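You operate a simulated robot arm through the tools that you are given. There is no shell and no other tool. Be economical: measure what you need, move in short steps, check, and stop when the job is done.

You are at the controls of a simulated robot arm. One attempt, no reset.

## Task
Put the 10 mm brass elbow from the brown-topped red bench on top of the tall carton there and the 16 mm brass elbow on top of the blue block there.

Only the result counts: the job must be done as asked and must still hold three seconds after the hand-in. Knocking over, shifting, dropping, spilling or breaking anything else fails it.

## Robot
A 7-joint arm with a two-finger parallel gripper, fixed in place. Base frame: the origin is at the foot of the arm, x ahead of it, y to its left, z up; the work surface is at about z = 850. Units: mm, rad, N and s.
With the tool pointing down near the work surface it reaches from about 300 to 700 mm from the base axis. Its first joint turns from -1.152 to 1.152 rad. Payload 1.57 kg.
The tool frame sits at the grasp point between the pads (the TCP): z along the fingers, y along the line on which they close. The tips reach 30 mm beyond it. The gripper opens to 110 mm. The fingers are 24 mm wide and 12 mm thick; the gripper's body (48 by 112 mm) begins 78 mm behind the TCP.
Orientation is that of the tool frame in the base frame, as [roll, pitch, yaw] about the fixed x, y, z axes, in that order (R = Rz(yaw) Ry(pitch) Rx(roll)). With the fingers straight down and closing along the base's y, the tool's x points along the base's -x, its y along +y and its z along -z.

## Interface
- The arm moves only by the tool nudge_tool. Its argument "motion" is a list of rows, each a list of 7 numbers: the opening, from 0 (shut) to 1 (fully open), then the shift along the tool's x, y, z in mm, then the turn, a rotation vector about the tool's x, y, z in rad. In form: [[grip, dx, dy, dz, ax, ay, az], ...]. A call has 1 to 8 rows; each row is the pose to reach, as a shift and turn from the pose commanded when the call began, along the tool's axes at that moment. Each row takes 0.2 s and may step no farther than 50 mm and 0.15 rad from the row before; otherwise, or with a gripper value out of range, the whole call is refused. Where a pose cannot be reached the arm comes as near as it can. A force on the tool above 40 N (or 10 N above the force at the start of the call, whichever is more), or a blocked arm, ends the call early, and 0.2 s more pass. The fingers move at their own pace (about 108 mm/s each) and stop on an object; they squeeze with about 40 N. The grip force told is the motor's: it shows also when the fingers shut on nothing. Time passes only in rows, and 0.2 s behind the last, so rows that repeat a pose let the fingers close. It gives the time, the measured TCP pose, the force on the tool (base axes), the opening and the grip force at its end, in the units of the frame above (readings bear some noise).
- Cameras (640 x 400 px; columns grow to the right, rows downward): "scene" is fixed at [164.8, -389.9, 1400.8]; the picture's right is [0.79, -0.62, 0.00], its down [-0.37, -0.48, -0.80] and it looks along [0.49, 0.63, -0.60] (base axes); focal length 297 px, centre (320, 200). "wrist" rides on the gripper at [-36, 0, -80] in the tool frame; the picture's right is [0.00, -1.00, 0.00], its down [0.97, 0.00, -0.24] and it looks along [0.24, 0.00, 0.97] (tool axes); focal length 218 px, centre (320, 200).
- grab_frame(camera): a new picture of that camera. No time passes.
- point_at(camera, pixels): there is no depth. For up to 12 entries [column, row, z] of the newest picture of that camera ("zoom" is the newest enlarged one), the place [x, y] in the base frame at which the ray of that pixel passes the height z, good to about 2 mm. No time passes.
- zoom(camera, box): a new picture of the part [left, top, right, bottom] of that camera's present view, enlarged. No time passes.
- hand_in(): hands the job in; it is judged then, once.

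Work in short steps. Measure before you move; look again where a grasp or a placing could have gone wrong, and mend it. You have 60 turns and 20 pictures in all, those below and enlarged ones among them. Open the gripper and draw the arm clear of the work before you hand the job in, unless the task says otherwise; then end with one line.

The tools are called by a JSON object that holds its "api" and its "payload". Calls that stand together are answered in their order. nudge_tool: Moves the arm, as the interface text tells. Its arguments: {"type":"object","properties":{"motion":{"type":"array","items":{"type":"array","items":{"type":"number"}}}},"required":["motion"]} The other tools are called the same way: grab_frame (camera) takes a picture; point_at (camera, pixels) gives the place at which the rays of pixels pass given heights; zoom (camera, box) takes an enlarged picture of a part of a camera's view; hand_in () hands the job in.

At the start:

```text
time_s: 0.0
tool_pos: [360.2, 36.8, 1209.2]
tcp_rot: [3.14, 0.001, -3.141]
force: [-0.3, -0.6, 0.6]
gripper_width: 109.9
grip_force: 0.1
```

scene: 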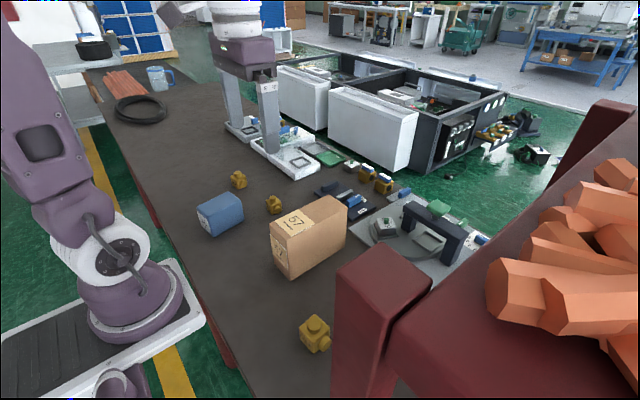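
wrist: 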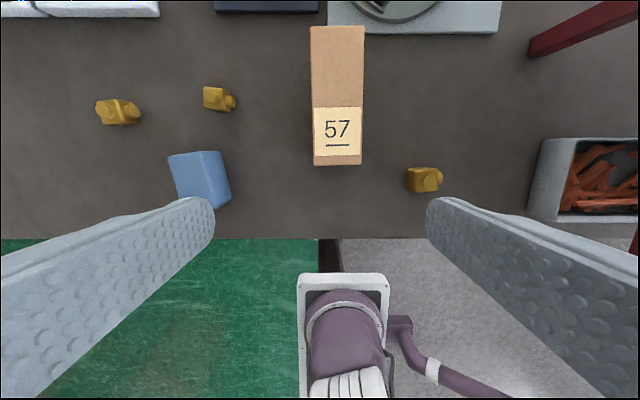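

The wrist view shows three brass elbows at (118,111), (218,98) and (425,180), plus the carton (337,95) and the blue block (200,178). I'll zoom in to read their sizes.

{"api": "zoom", "payload": {"camera": "wrist", "box": [80, 70, 260, 182]}}

{"api": "zoom", "payload": {"camera": "scene", "box": [190, 150, 430, 300]}}

{"api": "zoom", "payload": {"camera": "wrist", "box": [390, 150, 470, 200]}}

```text
3.56 times, centred on (170, 126) of wrist
```

zoom: 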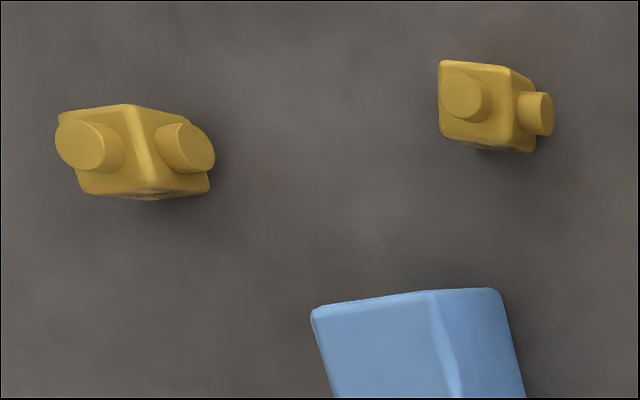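

```text
2.67 times, centred on (310, 225) of scene
```

zoom: 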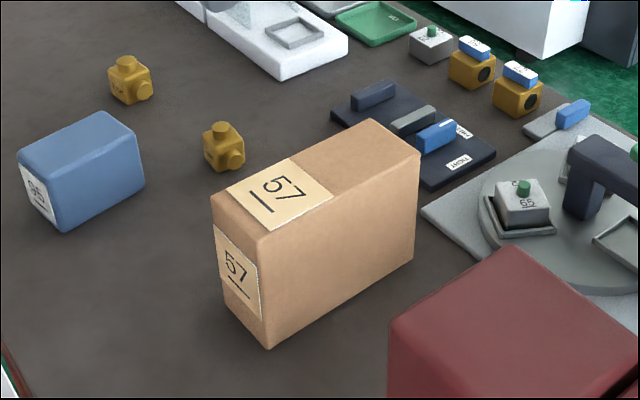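

```text
8.00 times, centred on (430, 175) of wrist
```

zoom: 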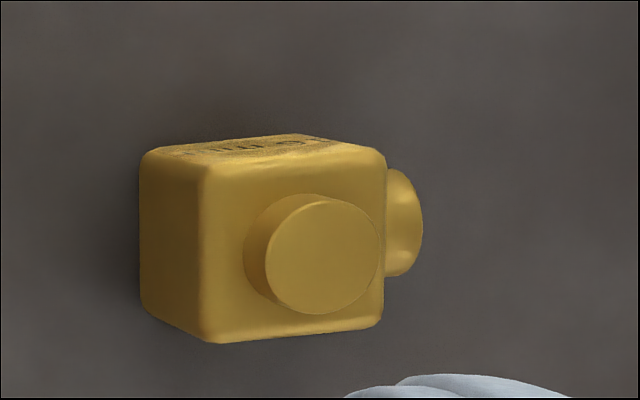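

The zooms look freshly rendered and stay sharp, and the text sits on the side faces. I'll zoom tighter on elbows 1 and 2 in scene, and on 3's far-side text in wrist.

{"api": "zoom", "payload": {"camera": "scene", "box": [226, 167, 250, 191]}}

{"api": "zoom", "payload": {"camera": "scene", "box": [262, 192, 286, 216]}}

{"api": "zoom", "payload": {"camera": "wrist", "box": [405, 164, 437, 174]}}

```text
16.00 times, centred on (238, 179) of scene
```

zoom: 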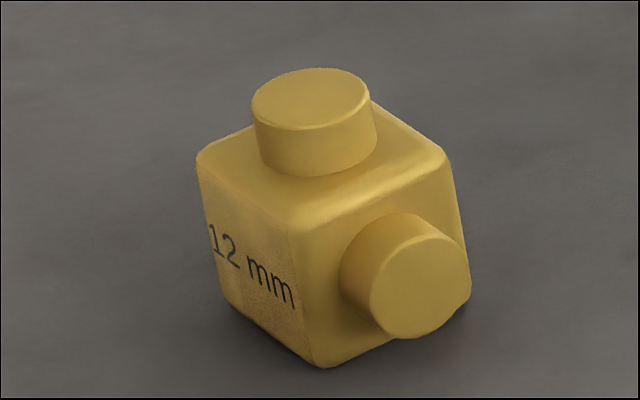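

```text
16.00 times, centred on (274, 204) of scene
```

zoom: 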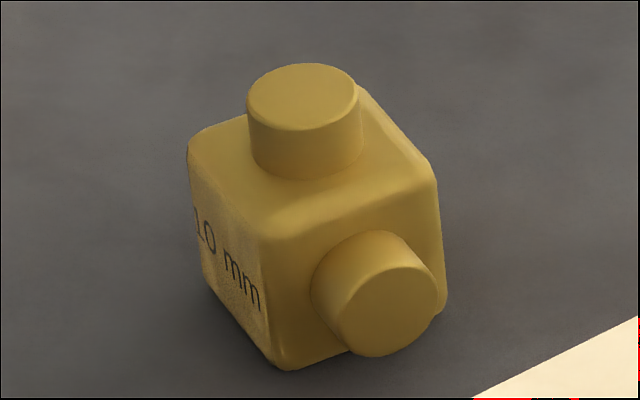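

```text
16.00 times, centred on (421, 169) of wrist
```

zoom: 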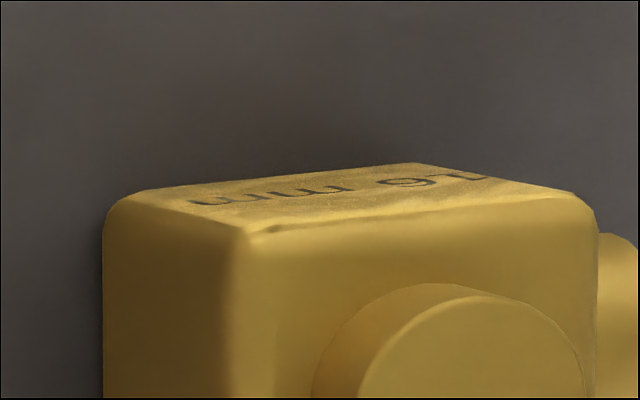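

Labels read: elbow 2 at scene (274,204) is 10 mm, and elbow 3 at wrist (425,180) is 16 mm. Elbow 1 is 12 mm, a decoy. Next I measure the carton, block and elbows from both cameras.

{"api": "point_at", "payload": {"camera": "scene", "pixels": [[290.5, 280.5, 850], [288, 238, 950], [288, 238, 970], [288, 238, 990], [269.5, 223, 970], [347.5, 206, 970], [328.7, 194, 970], [345.5, 248, 850], [213, 236, 850], [212, 214, 900], [212, 214, 920], [243, 199, 910]]}}

{"api": "point_at", "payload": {"camera": "wrist", "pixels": [[311, 26, 970], [364, 26, 970], [361, 156, 970], [314, 156, 970], [416, 171, 885], [437.5, 170, 885], [438, 191, 885], [415.6, 192.5, 885], [203, 87.4, 880], [223, 89, 880], [224, 111.6, 880], [203.6, 108, 880]]}}

{"api": "zoom", "payload": {"camera": "wrist", "box": [160, 140, 240, 220]}}

{"api": "zoom", "payload": {"camera": "scene", "box": [290, 305, 340, 365]}}

```text
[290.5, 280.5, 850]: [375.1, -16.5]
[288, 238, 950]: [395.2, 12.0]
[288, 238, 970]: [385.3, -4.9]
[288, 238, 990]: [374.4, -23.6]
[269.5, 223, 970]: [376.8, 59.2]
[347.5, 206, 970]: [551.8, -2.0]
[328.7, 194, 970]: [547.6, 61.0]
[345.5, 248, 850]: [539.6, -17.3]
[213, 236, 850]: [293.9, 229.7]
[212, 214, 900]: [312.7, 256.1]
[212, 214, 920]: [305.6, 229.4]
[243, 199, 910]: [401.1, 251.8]
```

```text
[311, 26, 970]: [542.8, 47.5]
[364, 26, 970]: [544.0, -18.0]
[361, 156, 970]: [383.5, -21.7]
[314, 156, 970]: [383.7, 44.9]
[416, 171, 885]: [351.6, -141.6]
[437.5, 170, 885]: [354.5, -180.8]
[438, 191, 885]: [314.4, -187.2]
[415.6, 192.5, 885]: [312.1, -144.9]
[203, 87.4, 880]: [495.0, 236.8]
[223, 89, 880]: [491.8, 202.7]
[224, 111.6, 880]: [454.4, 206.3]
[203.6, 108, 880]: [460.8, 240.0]
```

```text
5.00 times, centred on (200, 180) of wrist
```

zoom: 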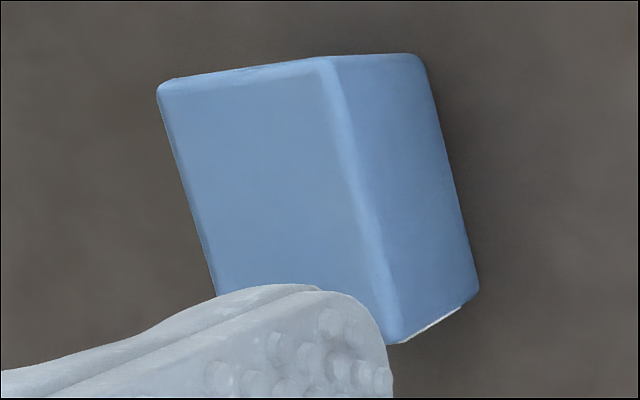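

```text
6.67 times, centred on (315, 335) of scene
```

zoom: 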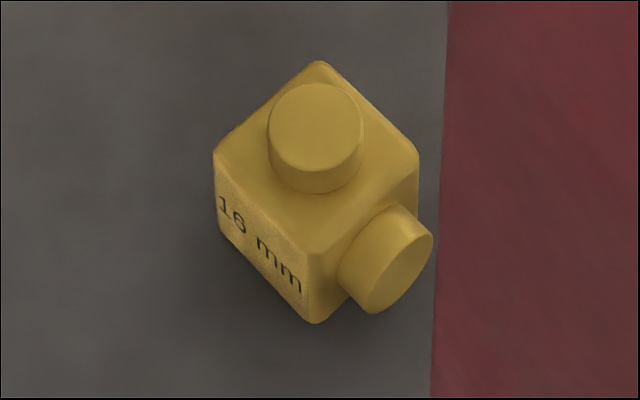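

The carton stands around x 375–540, y -17–43, with its top near 985. Next I triangulate the elbows and block using their bottom corners, with zoom offsets corrected.

{"api": "point_at", "payload": {"camera": "scene", "pixels": [[314.2, 353.3, 850], [313.5, 342.2, 880], [313.5, 342.2, 890], [299.2, 327.8, 885], [329.7, 328.7, 885], [314.2, 323.7, 900], [271.8, 214.5, 850], [270.75, 206.4, 880], [270.75, 206.4, 870], [265.9, 200.25, 880], [281.2, 202.75, 880], [272.9, 197.6, 890]]}}

{"api": "point_at", "payload": {"camera": "wrist", "pixels": [[231.6, 198, 850], [220, 151, 850], [168, 156.4, 910], [201, 151.6, 910], [215, 208, 910], [168, 156.4, 920], [201, 151.6, 920], [215, 208, 920], [430, 182, 900], [407.7, 171, 850], [210.5, 97, 890]]}}

```text
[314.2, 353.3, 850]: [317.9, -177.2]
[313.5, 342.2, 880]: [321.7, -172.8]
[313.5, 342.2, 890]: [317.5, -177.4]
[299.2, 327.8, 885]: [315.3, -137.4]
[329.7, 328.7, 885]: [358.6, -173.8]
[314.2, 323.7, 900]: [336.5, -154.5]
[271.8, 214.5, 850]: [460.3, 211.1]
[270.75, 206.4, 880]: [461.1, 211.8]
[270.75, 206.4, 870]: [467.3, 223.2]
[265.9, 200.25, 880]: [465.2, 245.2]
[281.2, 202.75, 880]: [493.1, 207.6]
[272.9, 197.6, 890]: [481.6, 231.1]
```

```text
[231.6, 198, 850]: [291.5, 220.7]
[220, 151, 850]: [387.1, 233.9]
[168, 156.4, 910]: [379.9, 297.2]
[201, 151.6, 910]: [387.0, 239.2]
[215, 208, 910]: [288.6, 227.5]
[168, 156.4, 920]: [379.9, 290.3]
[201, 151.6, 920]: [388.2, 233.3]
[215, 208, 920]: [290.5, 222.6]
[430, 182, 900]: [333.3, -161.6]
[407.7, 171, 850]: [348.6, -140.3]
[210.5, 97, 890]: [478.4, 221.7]
```

The 16 mm elbow is a ~38 mm cube centred near (336,-158), with its top near 889 and its spigot towards -y. The 10 mm one is a ~33 mm cube near (477,225), also with its spigot towards -y, so I'll grip both along x. I turn the tool 90° with the camera on the +y side, going partway first.

{"api": "nudge_tool", "payload": {"motion": [[0.75, 3, -12, 0, 0, 0, -0.14], [0.75, 6, -24, 0, 0, 0, -0.28], [0.75, 9, -36, 0, 0, 0, -0.42], [0.75, 12, -48, 0, 0, 0, -0.56], [0.75, 15, -60, 0, 0, 0, -0.7], [0.75, 18, -72, 0, 0, 0, -0.84], [0.75, 21, -84, 0, 0, 0, -0.98], [0.75, 24, -97, 0, 0, 0, -1.12]]}}

```text
time_s: 1.8
tool_pos: [336.1, -59.3, 1210.5]
tcp_rot: [-3.141, 0.002, -2.019]
force: [-0.4, 0.3, 0.9]
gripper_width: 82.6
grip_force: 0.1
```

It's partly turned (yaw -2.02). I finish the turn to -1.571 in place, then look.

{"api": "nudge_tool", "payload": {"motion": [[0.75, 0, 0, 0, 0, 0, -0.15], [0.75, 0, 0, 0, 0, 0, -0.3], [0.75, 0, 0, 0, 0, 0, -0.449]]}}

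{"api": "grab_frame", "payload": {"camera": "wrist"}}

```text
time_s: 2.6
tool_pos: [336.2, -59.0, 1208.4]
tcp_rot: [-3.141, 0.002, -1.57]
force: [0.4, -1.1, -0.7]
gripper_width: 82.6
grip_force: 0.0
```

```text
9 pictures are left
```

wrist: 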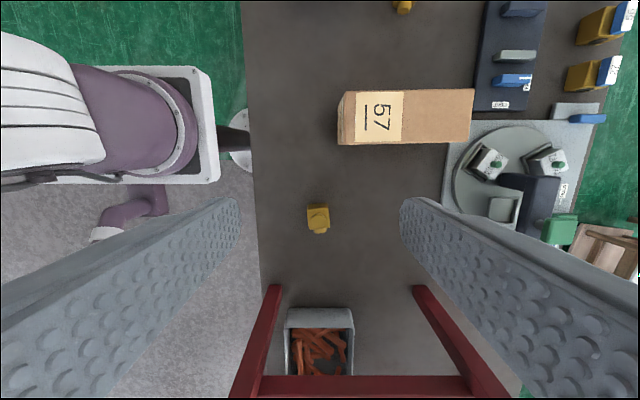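

The red rack posts stand at y ≈ -340, clear of my path. The 16 mm elbow shows at (317,215). I go above it at z≈1000, add a small 0.07 rad yaw to match the cube, and look.

{"api": "nudge_tool", "payload": {"motion": [[0.75, 17, 0, 35, 0, 0, -0.02], [0.75, 34, 0, 70, 0, 0, -0.04], [0.75, 51, 0, 105, 0, 0, -0.06], [0.75, 68, 0, 140, 0, 0, -0.07], [0.75, 85, 0, 175, 0, 0, -0.07], [0.75, 99, 0, 208, 0, 0, -0.07]]}}

{"api": "grab_frame", "payload": {"camera": "wrist"}}

```text
time_s: 4.0
tool_pos: [337.1, -156.0, 1000.9]
tcp_rot: [3.141, -0.001, -1.502]
force: [-0.2, -1.2, -0.5]
gripper_width: 82.4
grip_force: 0.1
```

```text
8 pictures are left
```

wrist: 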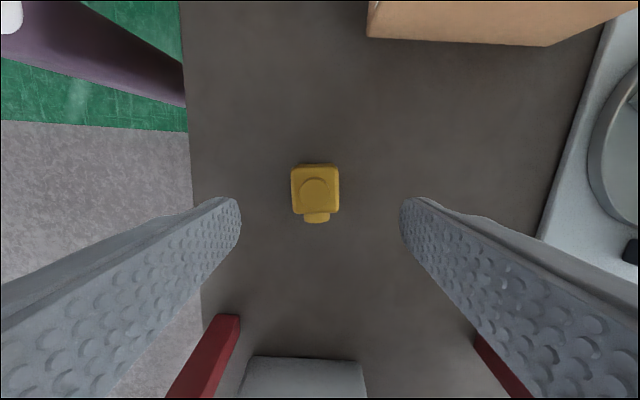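

The cube is square with the gripper: cols 291–339, rows ~165–211, spigot below. I measure its centre.

{"api": "point_at", "payload": {"camera": "wrist", "pixels": [[291, 190, 889], [339, 190, 889], [315, 168, 889], [315, 211, 889], [315, 190, 895], [317, 222, 869]]}}

```text
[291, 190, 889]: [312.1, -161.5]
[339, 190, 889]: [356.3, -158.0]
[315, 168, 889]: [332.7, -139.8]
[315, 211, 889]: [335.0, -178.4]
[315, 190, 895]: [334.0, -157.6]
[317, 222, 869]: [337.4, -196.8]
```

The cube centre is ≈ (334.5,-159). I descend to TCP z≈885 with the gripper open, then close.

{"api": "nudge_tool", "payload": {"motion": [[0.75, 3, 2.5, 40, 0, 0, 0], [0.75, 3, 2.5, 80, 0, 0, 0], [0.75, 3, 2.5, 105, 0, 0, 0], [0.75, 3, 2.5, 116, 0, 0, 0], [0.75, 3, 2.5, 116, 0, 0, 0]]}}

{"api": "nudge_tool", "payload": {"motion": [[0.3, 0, 0, 0, 0, 0, 0], [0.3, 0, 0, 0, 0, 0, 0], [0.3, 0, 0, 0, 0, 0, 0]]}}

```text
time_s: 5.2
tool_pos: [333.4, -160.3, 885.2]
tcp_rot: [3.142, 0.001, -1.504]
force: [-0.4, 0.0, 0.3]
gripper_width: 82.6
grip_force: 0.1
```

```text
time_s: 6.0
tool_pos: [333.7, -160.3, 883.5]
tcp_rot: [3.14, -0.001, -1.504]
force: [1.2, -0.5, 0.1]
gripper_width: 42.9
grip_force: 40.3
```

Gripped at 42.9 mm. Lifting straight up to about z 1080.

{"api": "nudge_tool", "payload": {"motion": [[0.2, 0, 0, 15, 0, 0, 0], [0.2, 0, 0, -15, 0, 0, 0]]}}

```text
time_s: 6.3
tool_pos: [333.4, -159.1, 881.4]
tcp_rot: [-3.14, -0.001, -1.504]
force: [-2.4, 4.4, 25.7]
gripper_width: 42.7
grip_force: 40.0
stopped in row 1: the force on the tool passed its limit (the readings are from after the stop); the commanded pose is now the measured one
```

My first row had the wrong sign and pressed down 2 mm. The force limit stopped it, and the grip is intact at 42.7 mm. Lifting now with negative z.

{"api": "nudge_tool", "payload": {"motion": [[0.2, 0, 0, -15, 0, 0, 0], [0.2, 0, 0, -45, 0, 0, 0], [0.2, 0, 0, -80, 0, 0, 0], [0.2, 0, 0, -120, 0, 0, 0], [0.2, 0, 0, -160, 0, 0, 0], [0.2, 0, 0, -200, 0, 0, 0]]}}

{"api": "zoom", "payload": {"camera": "scene", "box": [180, 170, 420, 320]}}

```text
time_s: 7.8
tool_pos: [332.1, -156.0, 1080.4]
tcp_rot: [3.141, -0.001, -1.501]
force: [-1.1, 0.8, -2.8]
gripper_width: 42.8
grip_force: 40.4
```

```text
2.67 times, centred on (300, 245) of scene
```

zoom: 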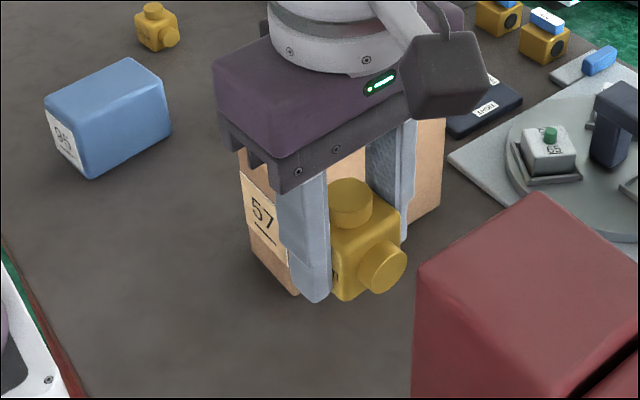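

The elbow hangs upright between the fingers, and the block is clear. I carry it across at z 1080 to about (335,200) and measure the block top from the scene corners.

{"api": "nudge_tool", "payload": {"motion": [[0.2, -44, -3.4, 0, 0, 0, 0], [0.2, -88, -6.9, 0, 0, 0, 0], [0.2, -133, -10.3, 0, 0, 0, 0], [0.2, -177, -13.8, 0, 0, 0, 0], [0.2, -222, -17.3, 0, 0, 0, 0], [0.2, -266, -20.7, 0, 0, 0, 0], [0.2, -311, -24.2, 0, 0, 0, 0], [0.2, -355, -27.6, 0, 0, 0, 0]]}}

{"api": "point_at", "payload": {"camera": "scene", "pixels": [[214, 236.3, 850], [243.7, 218.5, 850], [196.9, 206.3, 920], [209.5, 214.5, 920], [226.8, 192.5, 920], [241, 200.5, 920], [241, 200.5, 915]]}}

{"api": "grab_frame", "payload": {"camera": "wrist"}}

```text
time_s: 9.6
tool_pos: [339.2, 196.0, 1077.0]
tcp_rot: [-3.137, -0.003, -1.503]
force: [-0.2, 0.4, -3.5]
gripper_width: 42.8
grip_force: 40.8
```

```text
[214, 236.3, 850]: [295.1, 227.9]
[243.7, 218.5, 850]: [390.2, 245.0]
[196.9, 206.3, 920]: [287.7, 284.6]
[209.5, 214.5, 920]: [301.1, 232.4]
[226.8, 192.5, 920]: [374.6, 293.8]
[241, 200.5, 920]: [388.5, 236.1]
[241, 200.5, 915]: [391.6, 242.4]
```

```text
6 pictures are left
```

wrist: 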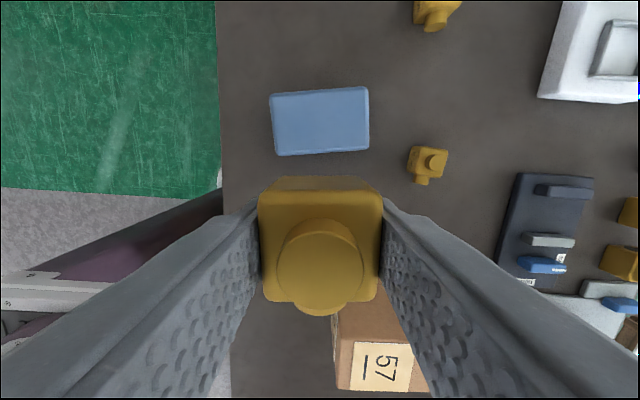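

The wrist view shows the block top clearly, with corners (271,94), (368,88), (369,148) and (277,155), and the 10 mm elbow at (427,163). I measure both.

{"api": "point_at", "payload": {"camera": "wrist", "pixels": [[271, 94, 917], [368, 88, 917], [369, 148, 917], [277, 155, 917], [320, 121, 917], [410, 147, 882], [447, 151, 882], [443, 178, 882], [409, 175, 882], [428, 162, 885]]}}

```text
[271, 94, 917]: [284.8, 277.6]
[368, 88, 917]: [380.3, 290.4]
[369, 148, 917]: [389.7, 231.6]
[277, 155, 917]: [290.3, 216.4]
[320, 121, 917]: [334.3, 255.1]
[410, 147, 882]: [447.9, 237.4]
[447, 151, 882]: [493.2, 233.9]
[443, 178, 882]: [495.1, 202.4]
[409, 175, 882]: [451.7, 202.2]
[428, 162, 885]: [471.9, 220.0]
```

The block-top centre is ≈ (336,254). I move there and descend to TCP z≈980, where the elbow's bottom is ≈ 947.

{"api": "nudge_tool", "payload": {"motion": [[0.2, -28, 0, 0, 0, 0, 0], [0.2, -56, -1, 0, 0, 0, 0], [0.2, -56, -1, 35, 0, 0, 0], [0.2, -56, -1, 70, 0, 0, 0], [0.2, -56, -1, 97, 0, 0, 0], [0.2, -56, -1, 97, 0, 0, 0]]}}

```text
time_s: 10.9
tool_pos: [332.7, 250.4, 982.2]
tcp_rot: [-3.141, -0.004, -1.502]
force: [0.5, 0.7, -3.2]
gripper_width: 42.6
grip_force: 40.0
```

At (332.7,250.4,982). I correct a few mm and creep down toward the expected contact at TCP z ~951.

{"api": "nudge_tool", "payload": {"motion": [[0.2, -2, -3, 10, 0, 0, 0], [0.2, -2, -3, 20, 0, 0, 0], [0.2, -2, -3, 24, 0, 0, 0], [0.2, -2, -3, 27, 0, 0, 0]]}}

{"api": "nudge_tool", "payload": {"motion": [[0.2, 0, 0, 1, 0, 0, 0], [0.2, 0, 0, 2, 0, 0, 0]]}}

```text
time_s: 11.9
tool_pos: [336.7, 254.8, 954.3]
tcp_rot: [-3.135, 0.0, -1.502]
force: [-5.1, -3.1, 33.0]
gripper_width: 42.9
grip_force: 40.1
```

```text
time_s: 12.3
tool_pos: [337.0, 254.3, 955.0]
tcp_rot: [-3.136, -0.002, -1.501]
force: [-4.7, -3.7, 14.6]
gripper_width: 42.8
grip_force: 40.3
stopped in row 1: the force on the tool passed its limit (the readings are from after the stop); the commanded pose is now the measured one
```

Contact made at TCP z 955, so the block top is ≈ 921. I ease up 1 mm and open gently.

{"api": "nudge_tool", "payload": {"motion": [[0.2, 0, 0, -0.7, 0, 0, 0], [0.42, 0, 0, -0.7, 0, 0, 0], [0.5, 0, 0, -0.7, 0, 0, 0], [0.6, 0, 0, -0.7, 0, 0, 0], [0.6, 0, 0, -0.7, 0, 0, 0]]}}

{"api": "nudge_tool", "payload": {"motion": [[0.6, 0, 0, -20, 0, 0, 0], [0.6, 0, 0, -60, 0, 0, 0], [0.6, 0, 0, -100, 0, 0, 0], [0.6, 0, 0, -125, 0, 0, 0]]}}

{"api": "grab_frame", "payload": {"camera": "wrist"}}

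```text
time_s: 13.5
tool_pos: [337.3, 254.8, 955.1]
tcp_rot: [-3.136, -0.001, -1.502]
force: [0.1, -1.0, -0.2]
gripper_width: 65.9
grip_force: 0.0
```

```text
time_s: 14.5
tool_pos: [338.1, 251.7, 1080.7]
tcp_rot: [-3.139, 0.0, -1.503]
force: [0.7, 0.1, 0.3]
gripper_width: 66.1
grip_force: 0.1
```

```text
5 pictures are left
```

wrist: 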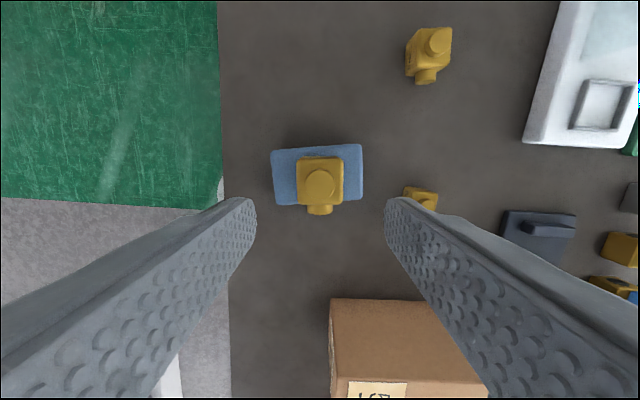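

The 16 mm elbow sits centred on the block. I go above the 10 mm elbow, at about (476,222,1035), with a -0.16 rad yaw, and look.

{"api": "nudge_tool", "payload": {"motion": [[0.6, 10, -34, 0, 0, 0, 0.04], [0.6, 20, -68, 0, 0, 0, 0.08], [0.6, 30, -102, 0, 0, 0, 0.12], [0.65, 39.5, -135.6, 0, 0, 0, 0.16], [0.65, 39.5, -135.6, 40, 0, 0, 0.16], [0.65, 39.5, -135.6, 40, 0, 0, 0.16]]}}

{"api": "grab_frame", "payload": {"camera": "wrist"}}

```text
time_s: 15.9
tool_pos: [474.0, 222.5, 1036.8]
tcp_rot: [-3.137, 0.001, -1.661]
force: [-0.2, -0.3, -0.4]
gripper_width: 71.3
grip_force: 0.0
```

```text
4 pictures are left
```

wrist: 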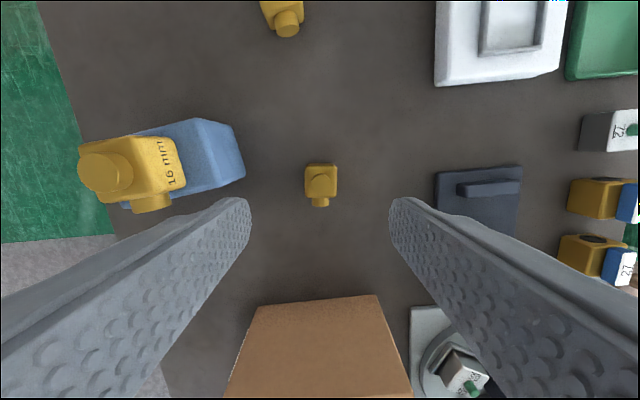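

The 10 mm elbow is square with the gripper at (322,181), and the placed one reads "16 mm". I measure this cube and the carton's far edge.

{"api": "point_at", "payload": {"camera": "wrist", "pixels": [[306, 181, 882], [338, 181, 882], [322, 166, 882], [322, 197, 882], [256, 304, 985], [377, 296, 985], [256, 304, 980], [377, 296, 980]]}}

```text
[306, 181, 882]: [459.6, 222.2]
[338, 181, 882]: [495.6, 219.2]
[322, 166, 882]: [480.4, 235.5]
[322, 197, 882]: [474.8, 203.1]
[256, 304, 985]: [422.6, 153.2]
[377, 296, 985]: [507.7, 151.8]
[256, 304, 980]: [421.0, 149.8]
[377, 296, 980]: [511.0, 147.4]
```

That brown face is the carton's +y side, so those points are its bottom edge, not its top. The cube centre is ≈ (477.5,219.7). I descend to z≈885 and close.

{"api": "nudge_tool", "payload": {"motion": [[0.65, 2.5, -3.7, 40, 0, 0, 0], [0.65, 2.5, -3.7, 80, 0, 0, 0], [0.65, 2.5, -3.7, 120, 0, 0, 0], [0.65, 2.5, -3.7, 142, 0, 0, 0], [0.65, 2.5, -3.7, 151.5, 0, 0, 0], [0.65, 2.5, -3.7, 151.5, 0, 0, 0]]}}

{"api": "nudge_tool", "payload": {"motion": [[0.2, 0, 0, 0, 0, 0, 0], [0.2, 0, 0, 0, 0, 0, 0], [0.2, 0, 0, 0, 0, 0, 0]]}}

```text
time_s: 17.3
tool_pos: [479.5, 222.8, 888.3]
tcp_rot: [-3.137, 0.0, -1.662]
force: [-0.6, 0.8, 0.0]
gripper_width: 71.4
grip_force: 0.1
```

```text
time_s: 18.1
tool_pos: [478.1, 221.9, 889.0]
tcp_rot: [-3.137, 0.001, -1.664]
force: [-0.3, 0.0, -0.2]
gripper_width: 35.5
grip_force: 40.3
```

Gripped at 35.5 mm, with the elbow's bottom ~39 mm below the TCP. Lifting to z≈1105.

{"api": "nudge_tool", "payload": {"motion": [[0.1, 0, 0, -15, 0, 0, 0], [0.1, 0, 0, -50, 0, 0, 0], [0.1, 0, 0, -90, 0, 0, 0], [0.1, 0, 0, -130, 0, 0, 0], [0.1, 0, 0, -175, 0, 0, 0], [0.1, 0, 0, -215, 0, 0, 0], [0.1, 0, 0, -215, 0, 0, 0]]}}

```text
time_s: 19.7
tool_pos: [477.5, 222.1, 1103.9]
tcp_rot: [-3.138, 0.0, -1.663]
force: [0.0, -0.1, -2.0]
gripper_width: 35.4
grip_force: 40.2
```

Held and lifted. I carry it across the carton at this height to about (460,-40) so the wrist camera sees the carton top ahead of the held part. I also square the yaw on the way.

{"api": "nudge_tool", "payload": {"motion": [[0.1, 44, -1, 0, 0, 0, -0.02], [0.1, 88, -2, 0, 0, 0, -0.04], [0.1, 132, -3, 0, 0, 0, -0.06], [0.1, 176, -4, 0, 0, 0, -0.08], [0.1, 220, -5, 0, 0, 0, -0.09], [0.1, 262, -6, 0, 0, 0, -0.09], [0.1, 262, -6, 0, 0, 0, -0.09]]}}

{"api": "grab_frame", "payload": {"camera": "wrist"}}

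```text
time_s: 21.3
tool_pos: [461.9, -39.9, 1104.2]
tcp_rot: [-3.137, 0.0, -1.573]
force: [0.3, 0.0, -2.3]
gripper_width: 35.6
grip_force: 39.9
```

```text
3 pictures are left
```

wrist: 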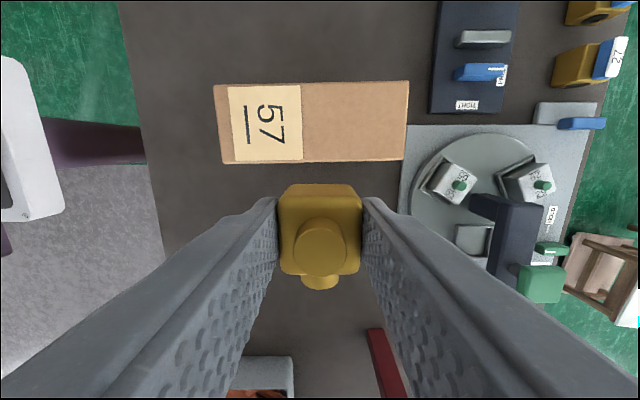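

The carton-top corners show at about (215,84), (409,80), (403,160) and (222,163). I measure them at two heights.

{"api": "point_at", "payload": {"camera": "wrist", "pixels": [[215, 84, 984], [409, 80, 984], [403, 160, 984], [222, 163, 984], [312, 122, 984], [312, 122, 978]]}}

```text
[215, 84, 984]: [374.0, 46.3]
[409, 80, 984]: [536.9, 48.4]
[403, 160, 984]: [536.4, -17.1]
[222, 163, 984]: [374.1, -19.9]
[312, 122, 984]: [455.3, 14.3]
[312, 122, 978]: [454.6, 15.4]
```

The carton-top centre is ≈ (455,14). I move over it and descend to TCP z≈1036, where the elbow's bottom is ≈ 997.

{"api": "nudge_tool", "payload": {"motion": [[0.1, -28, 3, 0, 0, 0, 0], [0.1, -55, 6, 0, 0, 0, 0], [0.1, -55, 6, 25, 0, 0, 0], [0.1, -55, 6, 50, 0, 0, 0], [0.1, -55, 6, 68, 0, 0, 0], [0.1, -55, 6, 68, 0, 0, 0]]}}

```text
time_s: 22.7
tool_pos: [456.5, 14.6, 1037.0]
tcp_rot: [-3.138, -0.002, -1.572]
force: [0.1, 0.0, -2.4]
gripper_width: 35.3
grip_force: 39.8
```

In position. Creeping down in small steps to contact, expected near z 1023.

{"api": "nudge_tool", "payload": {"motion": [[0.1, 0, 0, 6, 0, 0, 0], [0.1, 0, 0, 9, 0, 0, 0], [0.1, 0, 0, 11, 0, 0, 0], [0.1, 0, 0, 11, 0, 0, 0]]}}

```text
time_s: 23.7
tool_pos: [454.8, 14.7, 1025.4]
tcp_rot: [-3.136, 0.002, -1.574]
force: [-0.2, 0.1, -2.5]
gripper_width: 35.5
grip_force: 40.2
```

No contact yet. Continuing in 1 mm steps.

{"api": "nudge_tool", "payload": {"motion": [[0.1, 0, 0, 1, 0, 0, 0], [0.1, 0, 0, 2, 0, 0, 0]]}}

```text
time_s: 24.3
tool_pos: [455.2, 15.1, 1023.7]
tcp_rot: [-3.136, 0.0, -1.572]
force: [-0.3, 0.4, -2.2]
gripper_width: 35.3
grip_force: 39.8
```

{"api": "nudge_tool", "payload": {"motion": [[0.1, 0, 0, 1, 0, 0, 0], [0.1, 0, 0, 2, 0, 0, 0]]}}

```text
time_s: 24.9
tool_pos: [455.2, 15.8, 1020.9]
tcp_rot: [-3.135, -0.001, -1.571]
force: [-0.7, 0.0, -2.2]
gripper_width: 35.6
grip_force: 40.3
```

Still no contact at 1021 (force -2.2 N). Lowering 2 mm more.

{"api": "nudge_tool", "payload": {"motion": [[0.1, 0, 0, 1, 0, 0, 0], [0.1, 0, 0, 2, 0, 0, 0]]}}

```text
time_s: 25.5
tool_pos: [455.5, 15.0, 1017.8]
tcp_rot: [-3.136, 0.001, -1.572]
force: [-0.1, -0.7, -1.2]
gripper_width: 35.2
grip_force: 40.1
```

The force eased slightly to -1.2 N, so contact may be near. One more millimetre.

{"api": "nudge_tool", "payload": {"motion": [[0.1, 0, 0, 1, 0, 0, 0]]}}

```text
time_s: 25.9
tool_pos: [455.9, 15.7, 1017.7]
tcp_rot: [-3.137, 0.0, -1.573]
force: [-6.5, 1.9, 20.1]
gripper_width: 35.3
grip_force: 39.8
```

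Contact: 20 N upward at z 1017.7. I ease off 0.7 mm and open gently, then let it settle.

{"api": "nudge_tool", "payload": {"motion": [[0.1, 0, 0, -0.7, 0, 0, 0], [0.35, 0, 0, -0.7, 0, 0, 0], [0.45, 0, 0, -0.7, 0, 0, 0], [0.55, 0, 0, -0.7, 0, 0, 0], [0.55, 0, 0, -0.7, 0, 0, 0]]}}

{"api": "nudge_tool", "payload": {"motion": [[0.55, 0, 0, -20, 0, 0, 0], [0.55, 0, 0, -55, 0, 0, 0], [0.55, 0, 0, -95, 0, 0, 0], [0.55, 0, 0, -135, 0, 0, 0], [0.55, 40, 0, -150, 0, 0, 0], [0.55, 85, 0, -150, 0, 0, 0], [0.55, 130, 0, -150, 0, 0, 0]]}}

{"api": "grab_frame", "payload": {"camera": "wrist"}}

{"api": "grab_frame", "payload": {"camera": "scene"}}

```text
time_s: 27.1
tool_pos: [455.6, 16.5, 1017.9]
tcp_rot: [-3.136, 0.0, -1.573]
force: [-1.3, -0.3, -0.4]
gripper_width: 60.4
grip_force: 0.1
```

```text
time_s: 28.7
tool_pos: [452.7, -114.4, 1170.6]
tcp_rot: [-3.136, 0.0, -1.57]
force: [-0.4, -0.3, -0.1]
gripper_width: 60.4
grip_force: 0.1
```

```text
2 pictures are left
```

wrist: 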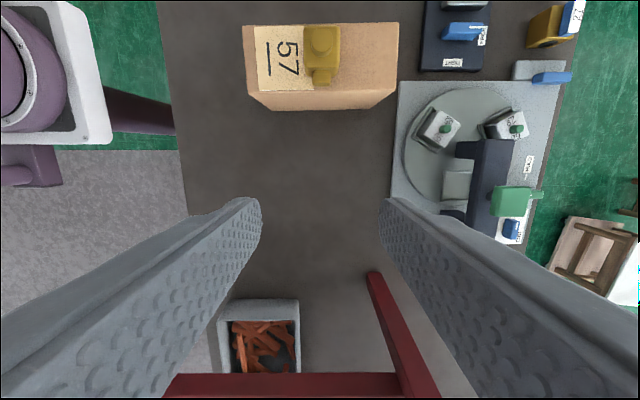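

```text
1 pictures are left
```

scene: 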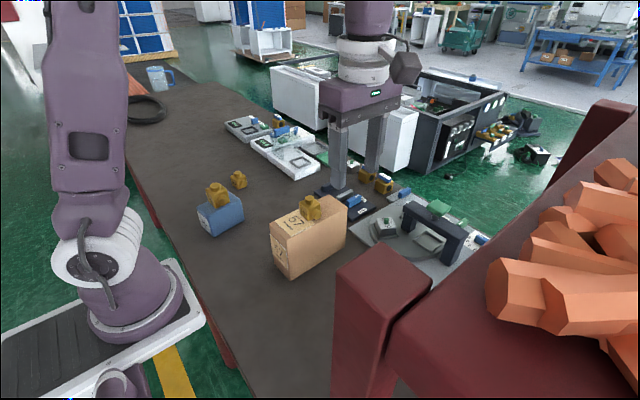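

Both elbows stand where they should: the 10 mm on the carton at scene (311,208) and the 16 mm on the block at (217,195). The carton and block look unmoved, the gripper is open and the arm is clear, so I hand in.

{"api": "hand_in", "payload": {}}

```text
The job is handed in.
```

The job is handed in: the 10 mm elbow is on top of the tall carton and the 16 mm elbow is on top of the blue block, with nothing else seen to have moved.
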